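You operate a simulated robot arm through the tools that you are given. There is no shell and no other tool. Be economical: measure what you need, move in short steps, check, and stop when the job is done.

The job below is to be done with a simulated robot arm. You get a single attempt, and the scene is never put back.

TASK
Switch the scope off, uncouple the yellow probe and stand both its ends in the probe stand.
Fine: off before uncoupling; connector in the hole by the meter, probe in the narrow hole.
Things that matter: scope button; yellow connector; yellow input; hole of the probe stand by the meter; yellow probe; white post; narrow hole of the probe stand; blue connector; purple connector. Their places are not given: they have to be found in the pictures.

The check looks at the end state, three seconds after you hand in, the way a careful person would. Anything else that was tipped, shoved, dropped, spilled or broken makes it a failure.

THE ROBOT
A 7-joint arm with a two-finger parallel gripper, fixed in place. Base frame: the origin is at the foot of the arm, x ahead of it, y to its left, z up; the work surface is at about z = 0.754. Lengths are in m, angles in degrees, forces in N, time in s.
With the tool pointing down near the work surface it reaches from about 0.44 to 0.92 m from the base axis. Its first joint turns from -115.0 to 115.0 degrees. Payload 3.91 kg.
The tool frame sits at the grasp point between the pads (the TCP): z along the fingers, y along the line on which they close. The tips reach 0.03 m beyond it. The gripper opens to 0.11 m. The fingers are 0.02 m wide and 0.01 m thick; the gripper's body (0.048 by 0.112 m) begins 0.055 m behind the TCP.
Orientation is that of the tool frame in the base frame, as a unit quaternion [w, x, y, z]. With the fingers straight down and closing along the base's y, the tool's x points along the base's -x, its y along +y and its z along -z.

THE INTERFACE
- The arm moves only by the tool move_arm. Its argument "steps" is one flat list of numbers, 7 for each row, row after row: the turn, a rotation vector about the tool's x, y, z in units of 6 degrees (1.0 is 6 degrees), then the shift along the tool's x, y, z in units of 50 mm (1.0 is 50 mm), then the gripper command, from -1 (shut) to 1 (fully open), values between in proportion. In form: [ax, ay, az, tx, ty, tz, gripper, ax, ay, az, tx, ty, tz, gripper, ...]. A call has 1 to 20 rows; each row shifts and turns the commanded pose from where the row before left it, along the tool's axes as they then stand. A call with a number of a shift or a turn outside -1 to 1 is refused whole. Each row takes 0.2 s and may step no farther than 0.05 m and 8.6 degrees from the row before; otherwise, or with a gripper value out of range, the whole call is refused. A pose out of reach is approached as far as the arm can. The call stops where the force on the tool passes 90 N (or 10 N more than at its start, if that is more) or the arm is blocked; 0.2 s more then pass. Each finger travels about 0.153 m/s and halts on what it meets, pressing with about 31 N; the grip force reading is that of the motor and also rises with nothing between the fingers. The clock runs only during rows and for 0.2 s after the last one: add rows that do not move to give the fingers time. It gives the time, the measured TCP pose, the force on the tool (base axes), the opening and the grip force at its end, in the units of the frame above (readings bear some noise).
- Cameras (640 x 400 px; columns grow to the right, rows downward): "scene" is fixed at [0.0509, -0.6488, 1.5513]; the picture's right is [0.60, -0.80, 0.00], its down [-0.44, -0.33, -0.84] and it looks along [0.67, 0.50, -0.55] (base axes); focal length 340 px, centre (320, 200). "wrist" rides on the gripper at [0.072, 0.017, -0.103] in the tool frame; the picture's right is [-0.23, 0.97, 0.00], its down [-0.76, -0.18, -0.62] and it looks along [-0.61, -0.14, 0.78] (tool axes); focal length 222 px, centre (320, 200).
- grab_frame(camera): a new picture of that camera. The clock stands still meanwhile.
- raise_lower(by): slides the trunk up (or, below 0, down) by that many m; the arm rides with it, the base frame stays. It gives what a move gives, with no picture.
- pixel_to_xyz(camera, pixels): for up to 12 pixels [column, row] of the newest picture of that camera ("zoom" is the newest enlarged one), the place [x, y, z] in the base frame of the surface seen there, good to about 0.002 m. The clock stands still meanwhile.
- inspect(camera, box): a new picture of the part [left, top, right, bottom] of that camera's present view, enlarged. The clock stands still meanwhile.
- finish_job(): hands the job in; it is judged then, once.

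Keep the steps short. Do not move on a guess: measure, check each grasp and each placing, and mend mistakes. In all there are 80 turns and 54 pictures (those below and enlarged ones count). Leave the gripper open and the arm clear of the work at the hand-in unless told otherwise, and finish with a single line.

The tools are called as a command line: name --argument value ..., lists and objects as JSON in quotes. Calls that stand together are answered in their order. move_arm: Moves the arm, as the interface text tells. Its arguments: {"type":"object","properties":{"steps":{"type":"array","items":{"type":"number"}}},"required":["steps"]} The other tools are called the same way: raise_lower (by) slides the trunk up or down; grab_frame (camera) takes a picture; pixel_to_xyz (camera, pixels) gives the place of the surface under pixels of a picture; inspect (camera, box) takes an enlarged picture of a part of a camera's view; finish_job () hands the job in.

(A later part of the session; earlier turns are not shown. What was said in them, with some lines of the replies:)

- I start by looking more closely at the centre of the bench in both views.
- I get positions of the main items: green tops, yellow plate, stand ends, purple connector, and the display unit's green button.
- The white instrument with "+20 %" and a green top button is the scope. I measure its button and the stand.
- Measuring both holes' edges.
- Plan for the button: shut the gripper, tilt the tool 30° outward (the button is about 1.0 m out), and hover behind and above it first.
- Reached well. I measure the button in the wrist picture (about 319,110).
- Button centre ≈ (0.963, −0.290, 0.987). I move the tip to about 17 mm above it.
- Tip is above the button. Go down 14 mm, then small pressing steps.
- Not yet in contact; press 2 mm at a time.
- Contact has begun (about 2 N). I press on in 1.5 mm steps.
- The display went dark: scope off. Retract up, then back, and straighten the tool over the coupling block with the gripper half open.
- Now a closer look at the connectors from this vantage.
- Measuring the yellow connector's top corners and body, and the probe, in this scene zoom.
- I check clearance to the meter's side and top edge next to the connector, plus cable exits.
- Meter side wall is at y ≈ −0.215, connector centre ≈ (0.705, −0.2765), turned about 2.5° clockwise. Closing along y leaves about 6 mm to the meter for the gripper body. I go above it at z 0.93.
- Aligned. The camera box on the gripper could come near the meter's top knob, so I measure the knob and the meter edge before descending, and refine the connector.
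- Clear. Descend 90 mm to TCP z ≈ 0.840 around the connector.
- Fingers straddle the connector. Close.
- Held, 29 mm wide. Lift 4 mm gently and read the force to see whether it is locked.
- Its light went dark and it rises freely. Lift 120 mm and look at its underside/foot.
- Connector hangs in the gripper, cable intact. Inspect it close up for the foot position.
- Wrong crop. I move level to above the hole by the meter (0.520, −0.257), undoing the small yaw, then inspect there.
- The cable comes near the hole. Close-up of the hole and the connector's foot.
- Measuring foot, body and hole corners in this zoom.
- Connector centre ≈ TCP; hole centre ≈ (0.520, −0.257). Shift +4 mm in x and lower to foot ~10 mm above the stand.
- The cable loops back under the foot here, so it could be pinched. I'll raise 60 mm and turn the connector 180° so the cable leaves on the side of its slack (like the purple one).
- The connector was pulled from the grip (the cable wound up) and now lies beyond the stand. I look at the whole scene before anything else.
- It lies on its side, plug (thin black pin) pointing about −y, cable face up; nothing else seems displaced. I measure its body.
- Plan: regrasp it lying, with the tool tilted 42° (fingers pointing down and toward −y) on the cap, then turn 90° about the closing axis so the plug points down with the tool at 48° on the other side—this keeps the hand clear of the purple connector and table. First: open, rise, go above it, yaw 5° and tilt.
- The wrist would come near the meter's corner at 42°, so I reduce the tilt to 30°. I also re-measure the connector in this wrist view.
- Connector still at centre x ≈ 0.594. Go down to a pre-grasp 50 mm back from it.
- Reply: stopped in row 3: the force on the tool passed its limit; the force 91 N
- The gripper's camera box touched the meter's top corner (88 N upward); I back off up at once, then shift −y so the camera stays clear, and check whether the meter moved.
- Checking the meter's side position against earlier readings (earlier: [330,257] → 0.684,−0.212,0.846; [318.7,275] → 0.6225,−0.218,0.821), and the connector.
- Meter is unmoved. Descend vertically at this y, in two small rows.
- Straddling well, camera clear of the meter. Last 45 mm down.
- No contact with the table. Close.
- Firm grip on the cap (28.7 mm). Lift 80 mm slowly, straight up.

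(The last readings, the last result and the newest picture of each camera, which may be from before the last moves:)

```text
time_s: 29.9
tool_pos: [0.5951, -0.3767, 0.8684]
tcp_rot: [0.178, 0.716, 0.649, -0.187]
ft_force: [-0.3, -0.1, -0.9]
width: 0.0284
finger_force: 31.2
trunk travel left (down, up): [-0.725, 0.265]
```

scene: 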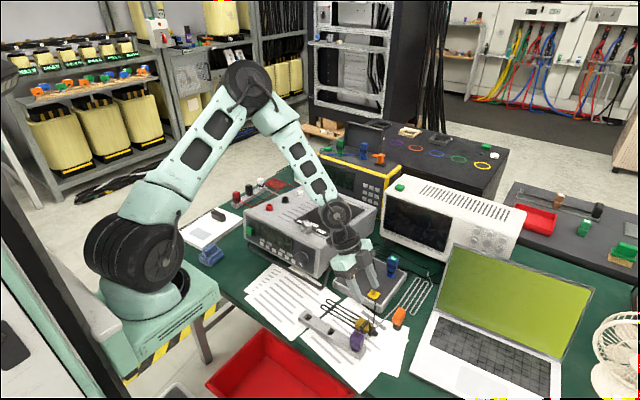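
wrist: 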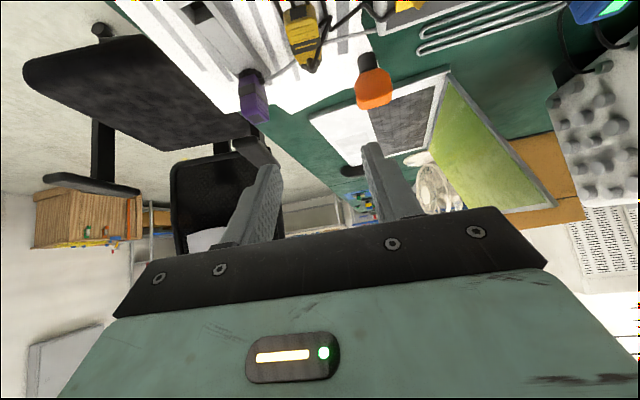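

Holding (0.9 N down). Now turn the plug downward: first 8 × 6°, check.

move_arm --steps '[0, 1, 0, 0, 0, -0.2, -1, 0, 1, 0, 0, 0, -0.2, -1, 0, 1, 0, 0, 0, -0.2, -1, 0, 1, 0, 0, 0, -0.2, -1, 0, 1, 0, 0, 0, 0, -1, 0, 1, 0, 0, 0, 0, -1, 0, 1, 0, 0, 0, 0, -1, 0, 1, 0, 0, 0, 0, -1]'

inspect --camera "scene" --box '[310, 200, 430, 330]'

```text
time_s: 31.7
tool_pos: [0.5978, -0.3631, 0.9048]
tcp_rot: [-0.101, 0.73, 0.665, 0.121]
ft_force: [0.4, -0.3, -0.6]
width: 0.0286
finger_force: 31.3
trunk travel left (down, up): [-0.725, 0.265]
```

```text
3.08 times, centred on (370, 265) of scene
```

zoom: 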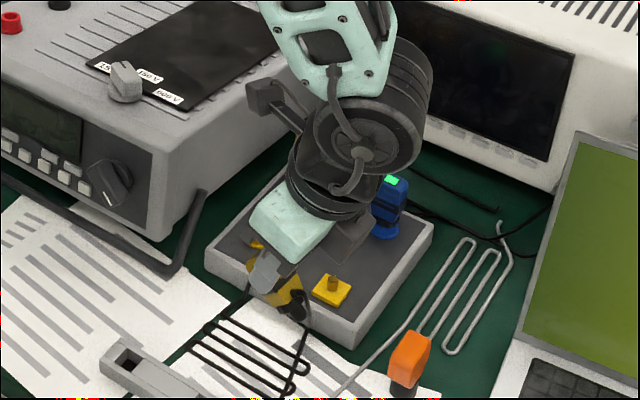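

Connector turns well. Continue the remaining 42°.

move_arm --steps '[0, 1, 0, 0, 0, -0.2, -1, 0, 1, 0, 0, 0, -0.2, -1, 0, 1, 0, 0, 0, -0.2, -1, 0, 1, 0, 0, 0, -0.2, -1, 0, 1, 0, 0, 0, 0, -1, 0, 1, 0, 0, 0, 0, -1, 0, 1, 0, 0, 0, 0, -1, 0, 0, 0, 0, 0, 0, -1]'

inspect --camera "scene" --box '[310, 200, 430, 330]'

```text
time_s: 33.5
tool_pos: [0.5944, -0.3819, 0.9407]
tcp_rot: [-0.332, 0.638, 0.584, 0.375]
ft_force: [0.3, -0.4, -1.1]
width: 0.0288
finger_force: 31.2
trunk travel left (down, up): [-0.725, 0.265]
```

```text
3.08 times, centred on (370, 265) of scene
```

zoom: 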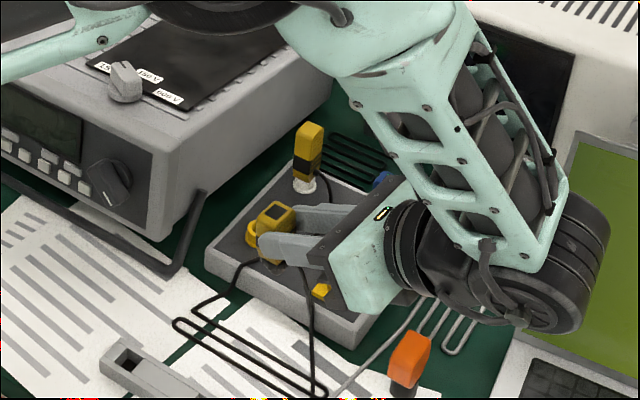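

The connector is upright, plug down, cable hanging. Its axis is about 26 mm in +y from the TCP. Undo the 5° yaw and move above the hole (TCP 0.520, −0.283, 0.875).

move_arm --steps '[0.736, 0, -0.425, 0, 0, 0, -1, 0, 0, 0, -0.0385, -0.37, 0.594, -1, 0, 0, 0, -0.0385, -0.37, 0.594, -1, 0, 0, 0, -0.0385, -0.37, 0.594, -1, 0, 0, 0, -0.0385, -0.37, 0.594, -1, 0, 0, 0, 0, 0, 0, -1]'

inspect --camera "scene" --box '[280, 260, 370, 350]'

```text
time_s: 34.9
tool_pos: [0.5228, -0.2808, 0.8754]
tcp_rot: [-0.349, 0.611, 0.613, 0.358]
ft_force: [0.1, 0.5, -0.5]
width: 0.0287
finger_force: 31.2
trunk travel left (down, up): [-0.725, 0.265]
```

```text
4.44 times, centred on (325, 305) of scene
```

zoom: 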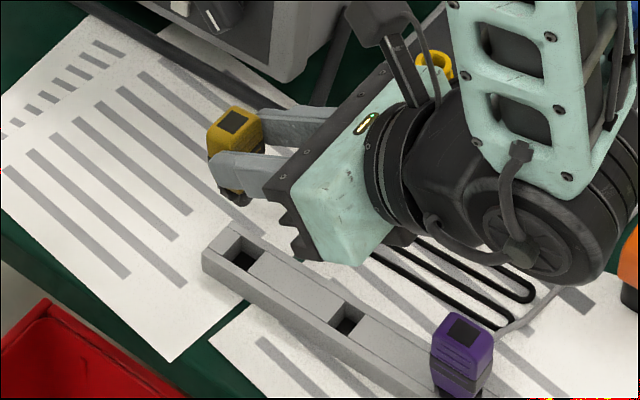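

Measure the cap and plug positions and the hole here.

pixel_to_xyz --camera "zoom" --pixels '[[234, 122], [210, 135], [236, 107], [258, 120], [215, 155], [238, 201], [240, 145], [242, 235], [268, 250], [222, 250], [246, 270], [255, 140]]'

```text
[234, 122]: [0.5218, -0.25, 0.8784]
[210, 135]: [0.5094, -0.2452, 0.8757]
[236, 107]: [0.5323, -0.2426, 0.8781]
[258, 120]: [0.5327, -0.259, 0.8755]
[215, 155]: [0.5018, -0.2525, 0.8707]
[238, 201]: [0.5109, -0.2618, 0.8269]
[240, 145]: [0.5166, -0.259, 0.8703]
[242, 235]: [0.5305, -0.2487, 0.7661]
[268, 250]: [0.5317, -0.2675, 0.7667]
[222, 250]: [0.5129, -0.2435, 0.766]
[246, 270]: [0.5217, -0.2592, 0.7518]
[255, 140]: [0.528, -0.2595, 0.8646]
```

The connector lay with its plug raised, so it is tipped about 5° (plug toward −y). I add 5° of turn, centre (TCP 0.521, −0.287), and lower until the plug tip is about 12 mm above the stand.

move_arm --steps '[0, 0.85, 0, 0, 0, 0, -1, 0, 0, 0, -0.352, -0.016, 0.096, -1, 0, 0, 0, -0.352, -0.016, 0.096, -1, 0, 0, 0, 0, 0, 0, -1]'

inspect --camera "scene" --box '[285, 280, 345, 330]'

```text
time_s: 35.9
tool_pos: [0.5204, -0.2886, 0.8381]
tcp_rot: [-0.376, 0.594, 0.598, 0.385]
ft_force: [-0.6, -0.1, -1.6]
width: 0.0286
finger_force: 30.7
trunk travel left (down, up): [-0.725, 0.265]
```

```text
8.00 times, centred on (315, 305) of scene
```

zoom: 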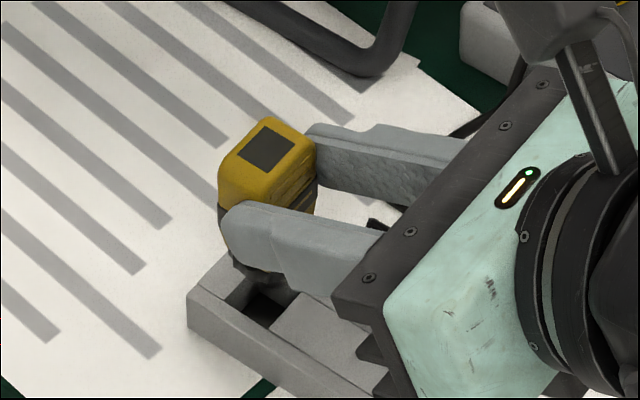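

pixel_to_xyz --camera "zoom" --pixels '[[265, 148], [222, 180], [265, 122], [312, 145], [280, 165], [245, 268], [280, 285], [232, 255], [235, 130], [300, 170]]'

```text
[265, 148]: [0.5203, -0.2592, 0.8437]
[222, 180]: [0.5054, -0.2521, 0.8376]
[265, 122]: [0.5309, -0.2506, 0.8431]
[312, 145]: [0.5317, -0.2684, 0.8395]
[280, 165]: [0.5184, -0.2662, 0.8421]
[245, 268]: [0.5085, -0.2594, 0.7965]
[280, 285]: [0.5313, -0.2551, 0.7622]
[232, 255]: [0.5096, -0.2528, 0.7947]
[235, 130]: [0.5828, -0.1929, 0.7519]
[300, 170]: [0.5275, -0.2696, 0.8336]
```

Axis within ~2 mm of the hole centre, upright. Lower in 5 mm steps.

move_arm --steps '[0, 0, 0, -0.0906, 0, 0.0423, -1, 0, 0, 0, -0.0906, 0, 0.0423, -1, 0, 0, 0, -0.0906, 0, 0.0423, -1, 0, 0, 0, -0.0906, 0, 0.0423, -1]'

```text
time_s: 36.9
tool_pos: [0.5203, -0.2877, 0.8181]
tcp_rot: [-0.375, 0.595, 0.598, 0.384]
ft_force: [0.5, -0.4, -1.3]
width: 0.0289
finger_force: 31.4
trunk travel left (down, up): [-0.725, 0.265]
```

move_arm --steps '[0, 0, 0, -0.0362, 0, 0.0169, -1, 0, 0, 0, -0.0362, 0, 0.0169, -1]'

inspect --camera "scene" --box '[285, 285, 345, 335]'

```text
time_s: 37.5
tool_pos: [0.5216, -0.2875, 0.8146]
tcp_rot: [-0.376, 0.595, 0.598, 0.385]
ft_force: [-0.6, 0.2, 0.1]
width: 0.0284
finger_force: 31.0
trunk travel left (down, up): [-0.725, 0.265]
```

```text
8.00 times, centred on (315, 310) of scene
```

zoom: 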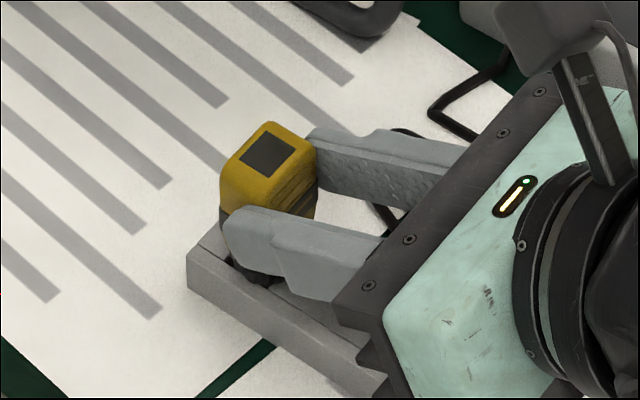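

Force rose from −1.3 to 0.1 N: near seating. Continue 1.5 mm steps.

move_arm --steps '[0, 0, 0, -0.0272, 0, 0.0127, -1, 0, 0, 0, -0.0272, 0, 0.0127, -1]'

pixel_to_xyz --camera "zoom" --pixels '[[267, 155], [240, 280], [265, 127], [240, 260]]'

```text
time_s: 38.1
tool_pos: [0.5221, -0.2882, 0.8129]
tcp_rot: [-0.376, 0.594, 0.597, 0.386]
ft_force: [0.3, -4.9, 25.5]
width: 0.0286
finger_force: 30.9
trunk travel left (down, up): [-0.725, 0.265]
```

```text
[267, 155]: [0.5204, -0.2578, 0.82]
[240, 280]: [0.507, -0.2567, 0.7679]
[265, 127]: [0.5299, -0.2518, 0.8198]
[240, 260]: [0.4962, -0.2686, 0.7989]
```

Seated: 25 N, cap top at z 0.820, same as the purple connector. Ease off 1 mm, open a little.

move_arm --steps '[0, 0, 0, 0.03, 0, -0.014, -1, 0, 0, 0, 0, 0, 0, -0.3, 0, 0, 0, 0, 0, 0, -0.15, 0, 0, 0, 0, 0, 0, -0.15]'

inspect --camera "scene" --box '[285, 270, 385, 345]'

```text
time_s: 39.1
tool_pos: [0.5198, -0.2878, 0.813]
tcp_rot: [-0.376, 0.595, 0.597, 0.386]
ft_force: [0.1, -0.5, -1.4]
width: 0.0467
finger_force: 0.1
trunk travel left (down, up): [-0.725, 0.265]
```

```text
5.33 times, centred on (335, 308) of scene
```

zoom: 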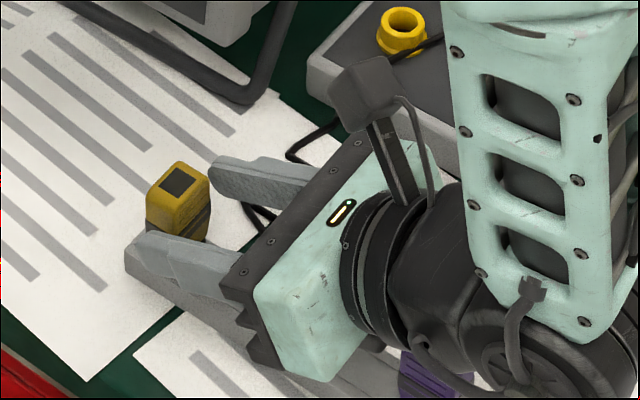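

It stands by itself in the hole. Rise straight up 120 mm and bring the tool back to vertical.

move_arm --steps '[0, 0, 0, 0.36, 0, -0.169, -0.1, 0, 0, 0, 0.725, 0, -0.338, -0.1, 0, 0, 0, 0.725, 0, -0.338, -0.1, 0, 0, 0, 0.725, 0, -0.338, -0.1, 0, -1, 0, 0, 0, 0, -0.1, 0, -1, 0, 0, 0, 0, -0.1, 0, -1, 0, 0, 0, 0, -0.1, 0, -1, 0, 0, 0, 0, -0.1, 0, -1, 0, 0, 0, 0, -0.1, 0, -1, 0, 0, 0, 0, -0.1, 0, -1, 0, 0, 0, 0, -0.1, 0, -1, 0, 0, 0, 0, -0.1, 0, -1, 0, 0, 0, 0, -0.1, 0, -1, 0, 0, 0, 0, -0.1, 0, -0.85, 0, 0, 0, 0, -0.1]'

```text
time_s: 42.3
tool_pos: [0.5194, -0.288, 0.952]
tcp_rot: [0.005, 0.71, 0.705, 0.005]
ft_force: [-0.7, 0.4, 0.6]
width: 0.0493
finger_force: 0.0
trunk travel left (down, up): [-0.725, 0.265]
```

Now raise 40 mm and yaw back 88° so the fingers close along y again (matching the block's 2.5°).

move_arm --steps '[0, 0, 0, 0, 0, -0.8, -0.1, 0, 0, -1, 0, 0, 0, -0.1, 0, 0, -1, 0, 0, 0, -0.1, 0, 0, -1, 0, 0, 0, -0.1, 0, 0, -1, 0, 0, 0, -0.1, 0, 0, -1, 0, 0, 0, -0.1, 0, 0, -1, 0, 0, 0, -0.1, 0, 0, -1, 0, 0, 0, -0.1, 0, 0, -1, 0, 0, 0, -0.1, 0, 0, -1, 0, 0, 0, -0.1, 0, 0, -1, 0, 0, 0, -0.1, 0, 0, -1, 0, 0, 0, -0.1, 0, 0, -1, 0, 0, 0, -0.1, 0, 0, -1, 0, 0, 0, -0.1, 0, 0, -1, 0, 0, 0, -0.1, 0, 0, -0.63, 0, 0, 0, -0.1]'

grab_frame --camera "scene"

```text
time_s: 45.7
tool_pos: [0.5199, -0.287, 0.9917]
tcp_rot: [0.007, 0.021, 1.0, 0.001]
ft_force: [0.1, 0.3, -0.1]
width: 0.0496
finger_force: 0.1
trunk travel left (down, up): [-0.725, 0.265]
```

```text
7 pictures are left
```

scene: 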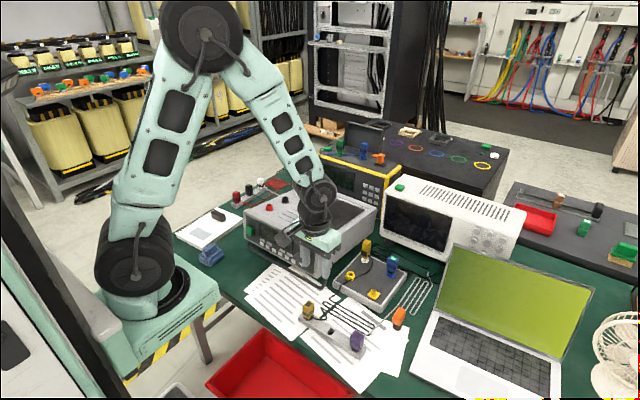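

Yellow connector stands in the end hole; everything else looks in place. Measure the probe in this frame.

pixel_to_xyz --camera "scene" --pixels '[[363, 243], [366, 239.5], [370, 241], [367, 243], [364, 250], [368, 252], [362, 246], [366, 256], [357, 310], [308, 303]]'

```text
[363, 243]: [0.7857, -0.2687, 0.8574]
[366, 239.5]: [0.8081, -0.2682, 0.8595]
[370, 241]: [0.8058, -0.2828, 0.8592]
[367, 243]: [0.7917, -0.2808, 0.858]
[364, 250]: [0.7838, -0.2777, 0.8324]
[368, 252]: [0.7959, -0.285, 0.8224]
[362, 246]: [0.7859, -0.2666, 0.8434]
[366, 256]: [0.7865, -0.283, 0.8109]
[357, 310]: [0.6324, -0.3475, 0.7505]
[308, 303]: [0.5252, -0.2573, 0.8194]
```

Probe centre ≈ (0.797, −0.2755), top 0.859. Move over it at z ≈ 0.945.

move_arm --steps '[0, 0.13, 0, 0, 0, 0, -0.1, 0, 0, 0, -0.789, 0.066, 0, -0.1, 0, 0, 0, -0.789, 0.066, 0, -0.1, 0, 0, 0, -0.789, 0.066, 0, -0.1, 0, 0, 0, -0.789, 0.066, 0, -0.1, 0, 0, 0, -0.789, 0.066, 0, -0.1, 0, 0, 0, -0.789, 0.066, 0, -0.1, 0, 0, 0, -0.789, 0.066, 0, -0.1, 0, 0, 0, 0, 0, 0.47, -0.1, 0, 0, 0, 0, 0, 0.47, -0.1, 0, 0, 0, 0, 0, 0, -0.1]'

```text
time_s: 48.1
tool_pos: [0.7968, -0.2772, 0.946]
tcp_rot: [0.0, 0.022, 1.0, 0.0]
ft_force: [0.3, 0.8, 0.2]
width: 0.0495
finger_force: 0.1
trunk travel left (down, up): [-0.725, 0.265]
```

Aligned. Descend to TCP z 0.850 (tips above the cable exit at ~0.807), then close.

move_arm --steps '[0, 0, 0, 0, 0.02, 0.64, -0.1, 0, 0, 0, 0, 0, 0.64, -0.1, 0, 0, 0, 0, 0, 0.64, -0.1, 0, 0, 0, 0, 0, 0, -0.1, 0, 0, 0, 0, 0, 0, -1, 0, 0, 0, 0, 0, 0, -1, 0, 0, 0, 0, 0, 0, -1]'

inspect --camera "scene" --box '[330, 215, 400, 275]'

```text
time_s: 49.7
tool_pos: [0.7963, -0.2743, 0.8479]
tcp_rot: [0.0, 0.022, 1.0, 0.001]
ft_force: [0.3, 0.0, 0.3]
width: 0.0191
finger_force: 30.7
trunk travel left (down, up): [-0.725, 0.265]
```

```text
6.67 times, centred on (365, 245) of scene
```

zoom: 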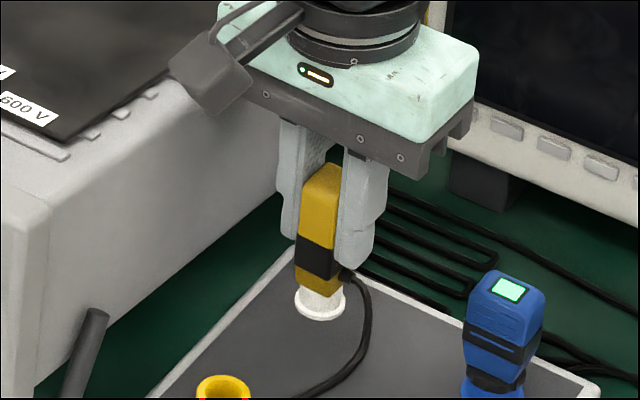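

Probe held (19 mm). Lift gently, then up 110 mm.

move_arm --steps '[0, 0, 0, 0, 0, -0.06, -1, 0, 0, 0, 0, 0, -0.1, -1, 0, 0, 0, 0, 0, -0.3, -1, 0, 0, 0, 0, 0, -0.6, -1, 0, 0, 0, 0, 0, -0.6, -1, 0, 0, 0, 0, 0, -0.6, -1, 0, 0, 0, 0, 0, 0, -1]'

inspect --camera "scene" --box '[320, 180, 400, 280]'

```text
time_s: 51.3
tool_pos: [0.7967, -0.2758, 0.9617]
tcp_rot: [0.0, 0.022, 1.0, 0.0]
ft_force: [0.6, -0.4, 0.5]
width: 0.0192
finger_force: 30.6
trunk travel left (down, up): [-0.725, 0.265]
```

```text
4.00 times, centred on (360, 230) of scene
```

zoom: 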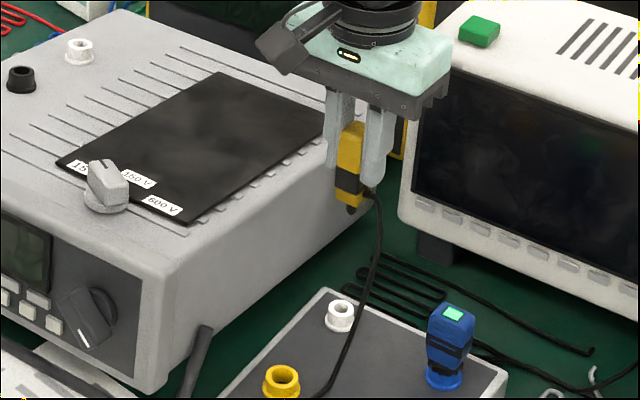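

The probe is out; its short nose is visible at about (352,212). Measure its extent relative to the TCP.

pixel_to_xyz --camera "zoom" --pixels '[[352, 213], [350, 207], [348, 198], [350, 128], [345, 165], [340, 310], [366, 200], [357, 209]]'

```text
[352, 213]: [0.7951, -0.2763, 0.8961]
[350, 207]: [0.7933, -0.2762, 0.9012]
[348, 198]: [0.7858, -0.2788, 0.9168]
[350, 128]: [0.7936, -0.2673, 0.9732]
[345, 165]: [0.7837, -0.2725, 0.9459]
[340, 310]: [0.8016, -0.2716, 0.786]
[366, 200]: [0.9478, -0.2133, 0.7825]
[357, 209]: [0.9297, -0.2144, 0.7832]
```

Nose centre ≈ TCP in x, y; nose tip 66 mm and body bottom ~50 mm below TCP. Move to above the narrow hole (0.5205, −0.335), undoing the yaw, and lower to z 0.865.

move_arm --steps '[0, 0, -0.42, 0, 0, 0, -1, 0, 0, 0, 0.789, -0.168, 0, -1, 0, 0, 0, 0.789, -0.168, 0, -1, 0, 0, 0, 0.789, -0.168, 0, -1, 0, 0, 0, 0.789, -0.168, 0, -1, 0, 0, 0, 0.789, -0.168, 0, -1, 0, 0, 0, 0.789, -0.168, 0, -1, 0, 0, 0, 0.789, -0.168, 0, -1, 0, 0, 0, 0, 0, 0.6, -1, 0, 0, 0, 0, 0, 0.7, -1, 0, 0, 0, 0, 0, 0.6, -1, 0, 0, 0, 0, 0, 0, -1]'

inspect --camera "scene" --box '[290, 270, 370, 350]'

```text
time_s: 53.9
tool_pos: [0.519, -0.3332, 0.8675]
tcp_rot: [0.001, 0.0, 1.0, 0.0]
ft_force: [0.3, -0.8, -0.5]
width: 0.0189
finger_force: 31.2
trunk travel left (down, up): [-0.725, 0.265]
```

```text
5.00 times, centred on (330, 310) of scene
```

zoom: 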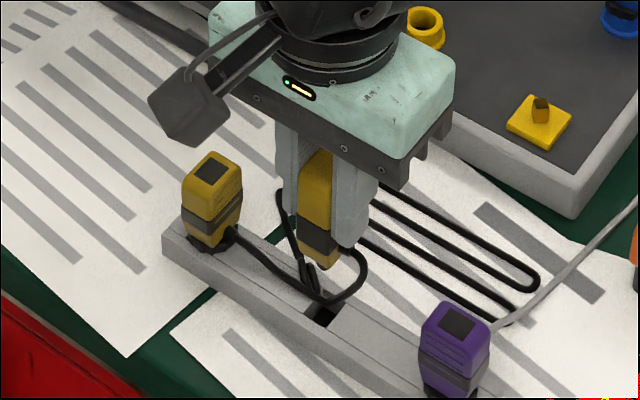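

The cables pass close to the hole's rear corner (about 325,300). Measure the hole, cable and nose.

pixel_to_xyz --camera "zoom" --pixels '[[325, 299], [300, 292], [280, 275], [345, 298], [322, 312], [338, 312], [305, 317], [325, 330], [312, 265], [318, 270], [310, 280], [350, 255]]'

```text
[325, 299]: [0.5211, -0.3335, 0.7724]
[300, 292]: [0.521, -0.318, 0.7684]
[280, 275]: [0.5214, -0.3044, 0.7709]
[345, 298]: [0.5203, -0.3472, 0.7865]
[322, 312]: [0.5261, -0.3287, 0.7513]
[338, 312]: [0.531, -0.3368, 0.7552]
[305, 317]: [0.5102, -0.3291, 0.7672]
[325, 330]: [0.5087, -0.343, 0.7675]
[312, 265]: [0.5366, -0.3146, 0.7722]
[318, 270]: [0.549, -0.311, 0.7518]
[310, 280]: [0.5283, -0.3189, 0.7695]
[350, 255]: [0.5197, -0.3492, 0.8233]
```

The cable lies across the hole at z ≈ 0.772. I lower in small steps, watching the force, to see whether the nose passes it.

move_arm --steps '[0, 0, 0, -0.03, -0.03, 0.2, -1, 0, 0, 0, 0, 0, 0.2, -1, 0, 0, 0, 0, 0, 0.1, -1, 0, 0, 0, 0, 0, 0.06, -1, 0, 0, 0, 0, 0, 0.06, -1]'

```text
time_s: 55.1
tool_pos: [0.5205, -0.3364, 0.8365]
tcp_rot: [0.0, -0.001, 1.0, 0.0]
ft_force: [-0.3, -0.7, -0.4]
width: 0.0187
finger_force: 31.3
trunk travel left (down, up): [-0.725, 0.265]
```

No resistance. Continue 8 mm in 2 mm steps.

move_arm --steps '[0, 0, 0, 0, 0, 0.05, -1, 0, 0, 0, 0, 0, 0.05, -1, 0, 0, 0, 0, 0, 0.05, -1, 0, 0, 0, 0, 0, 0.05, -1]'

```text
time_s: 56.1
tool_pos: [0.5205, -0.3366, 0.8267]
tcp_rot: [0.0, -0.001, 1.0, 0.001]
ft_force: [0.5, 0.1, -1.4]
width: 0.019
finger_force: 31.0
trunk travel left (down, up): [-0.725, 0.265]
```

Nose tip is now below the stand's top: it is entering the hole. Continue.

move_arm --steps '[0, 0, 0, 0, 0, 0.04, -1, 0, 0, 0, 0, 0, 0.04, -1, 0, 0, 0, 0, 0, 0.04, -1]'

inspect --camera "scene" --box '[305, 290, 365, 345]'

```text
time_s: 56.9
tool_pos: [0.5202, -0.3377, 0.8202]
tcp_rot: [0.0, 0.001, 1.0, 0.001]
ft_force: [-0.3, -0.2, -0.4]
width: 0.0191
finger_force: 31.0
trunk travel left (down, up): [-0.725, 0.265]
```

```text
7.27 times, centred on (335, 318) of scene
```

zoom: 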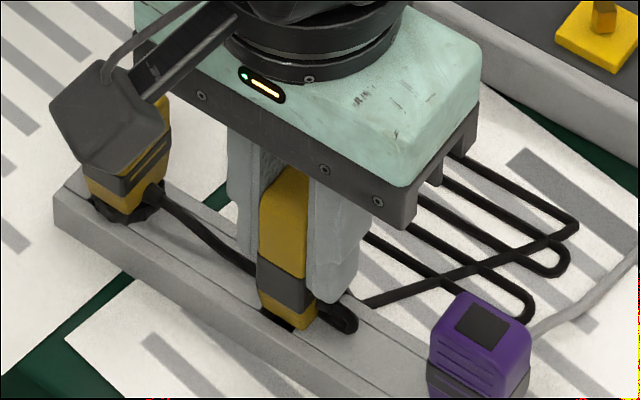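

Nose in the hole, body almost down. A few more millimetres until contact.

move_arm --steps '[0, 0, 0, 0, 0, 0.03, -1, 0, 0, 0, 0, 0, 0.03, -1]'

pixel_to_xyz --camera "zoom" --pixels '[[280, 310], [300, 325], [270, 320], [335, 320], [285, 200]]'

```text
time_s: 57.5
tool_pos: [0.5207, -0.337, 0.8201]
tcp_rot: [0.001, 0.001, 1.0, -0.001]
ft_force: [-4.2, -1.7, 29.4]
width: 0.0193
finger_force: 30.5
trunk travel left (down, up): [-0.725, 0.265]
```

```text
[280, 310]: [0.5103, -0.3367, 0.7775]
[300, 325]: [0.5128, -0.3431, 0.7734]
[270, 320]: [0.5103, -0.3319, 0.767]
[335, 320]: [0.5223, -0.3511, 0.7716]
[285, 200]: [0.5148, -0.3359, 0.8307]
```

Bottomed out (29 N; nose tip at the table level). Ease off 2 mm, then open.

move_arm --steps '[0, 0, 0, 0, 0, -0.05, -1, 0, 0, 0, 0, 0, 0, -0.5, 0, 0, 0, 0, 0, 0, -0.25, 0, 0, 0, 0, 0, 0, -0.25]'

inspect --camera "scene" --box '[300, 280, 370, 350]'

```text
time_s: 58.5
tool_pos: [0.5203, -0.3366, 0.8204]
tcp_rot: [0.0, 0.0, 1.0, 0.001]
ft_force: [-0.4, -0.4, 0.8]
width: 0.0411
finger_force: 0.1
trunk travel left (down, up): [-0.725, 0.265]
```

```text
5.71 times, centred on (335, 315) of scene
```

zoom: 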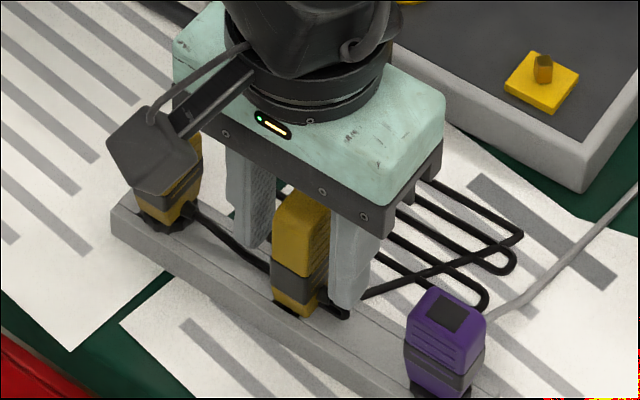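

The probe stands free. Rise straight up slowly, 200 mm, opening the gripper on the way.

move_arm --steps '[0, 0, 0, 0, 0, -0.2, -0.25, 0, 0, 0, 0, 0, -0.4, -0.25, 0, 0, 0, 0, 0, -0.7, -0.25, 0, 0, 0, 0, 0, -0.9, 0, 0, 0, 0, 0, 0, -0.9, 0.5, 0, 0, 0, 0, 0, -0.9, 1, 0, 0, 0, 0, 0, 0, 1, 0, 0, 0, 0, 0, 0, 1]'

inspect --camera "scene" --box '[250, 180, 430, 360]'

```text
time_s: 60.3
tool_pos: [0.5187, -0.3359, 1.0202]
tcp_rot: [0.0, 0.0, 1.0, 0.001]
ft_force: [1.0, -0.1, -0.1]
width: 0.11
finger_force: 0.1
trunk travel left (down, up): [-0.725, 0.265]
```

```text
2.22 times, centred on (340, 270) of scene
```

zoom: 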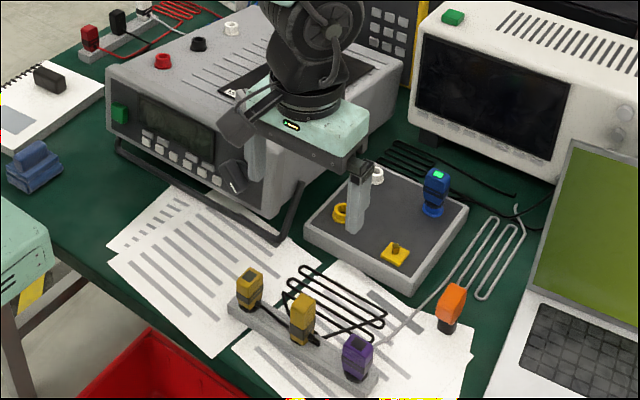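

Both ends stand in the stand; scope dark; others in place. One last check of heights and positions.

pixel_to_xyz --camera "zoom" --pixels '[[249, 276], [302, 302], [357, 342], [438, 175], [242, 298], [372, 385], [232, 308]]'

```text
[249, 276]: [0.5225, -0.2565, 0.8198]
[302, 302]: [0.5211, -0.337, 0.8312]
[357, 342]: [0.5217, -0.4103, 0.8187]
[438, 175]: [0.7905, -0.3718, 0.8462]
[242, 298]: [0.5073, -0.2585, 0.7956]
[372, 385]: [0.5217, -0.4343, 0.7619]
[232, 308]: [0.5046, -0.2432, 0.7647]
```

The connector top is at 0.820, the same height as the purple one, and the probe stands upright at (0.521, −0.337). The purple and blue connectors have not moved. The arm is clear and the gripper open, so I hand in.

finish_job

```text
The job is handed in.
```

The scope is off, and the yellow connector (hole by the meter) and the probe (narrow hole) both stand in the probe stand; on the way I dropped the connector once and bumped the meter's corner, which had not moved when measured afterwards.
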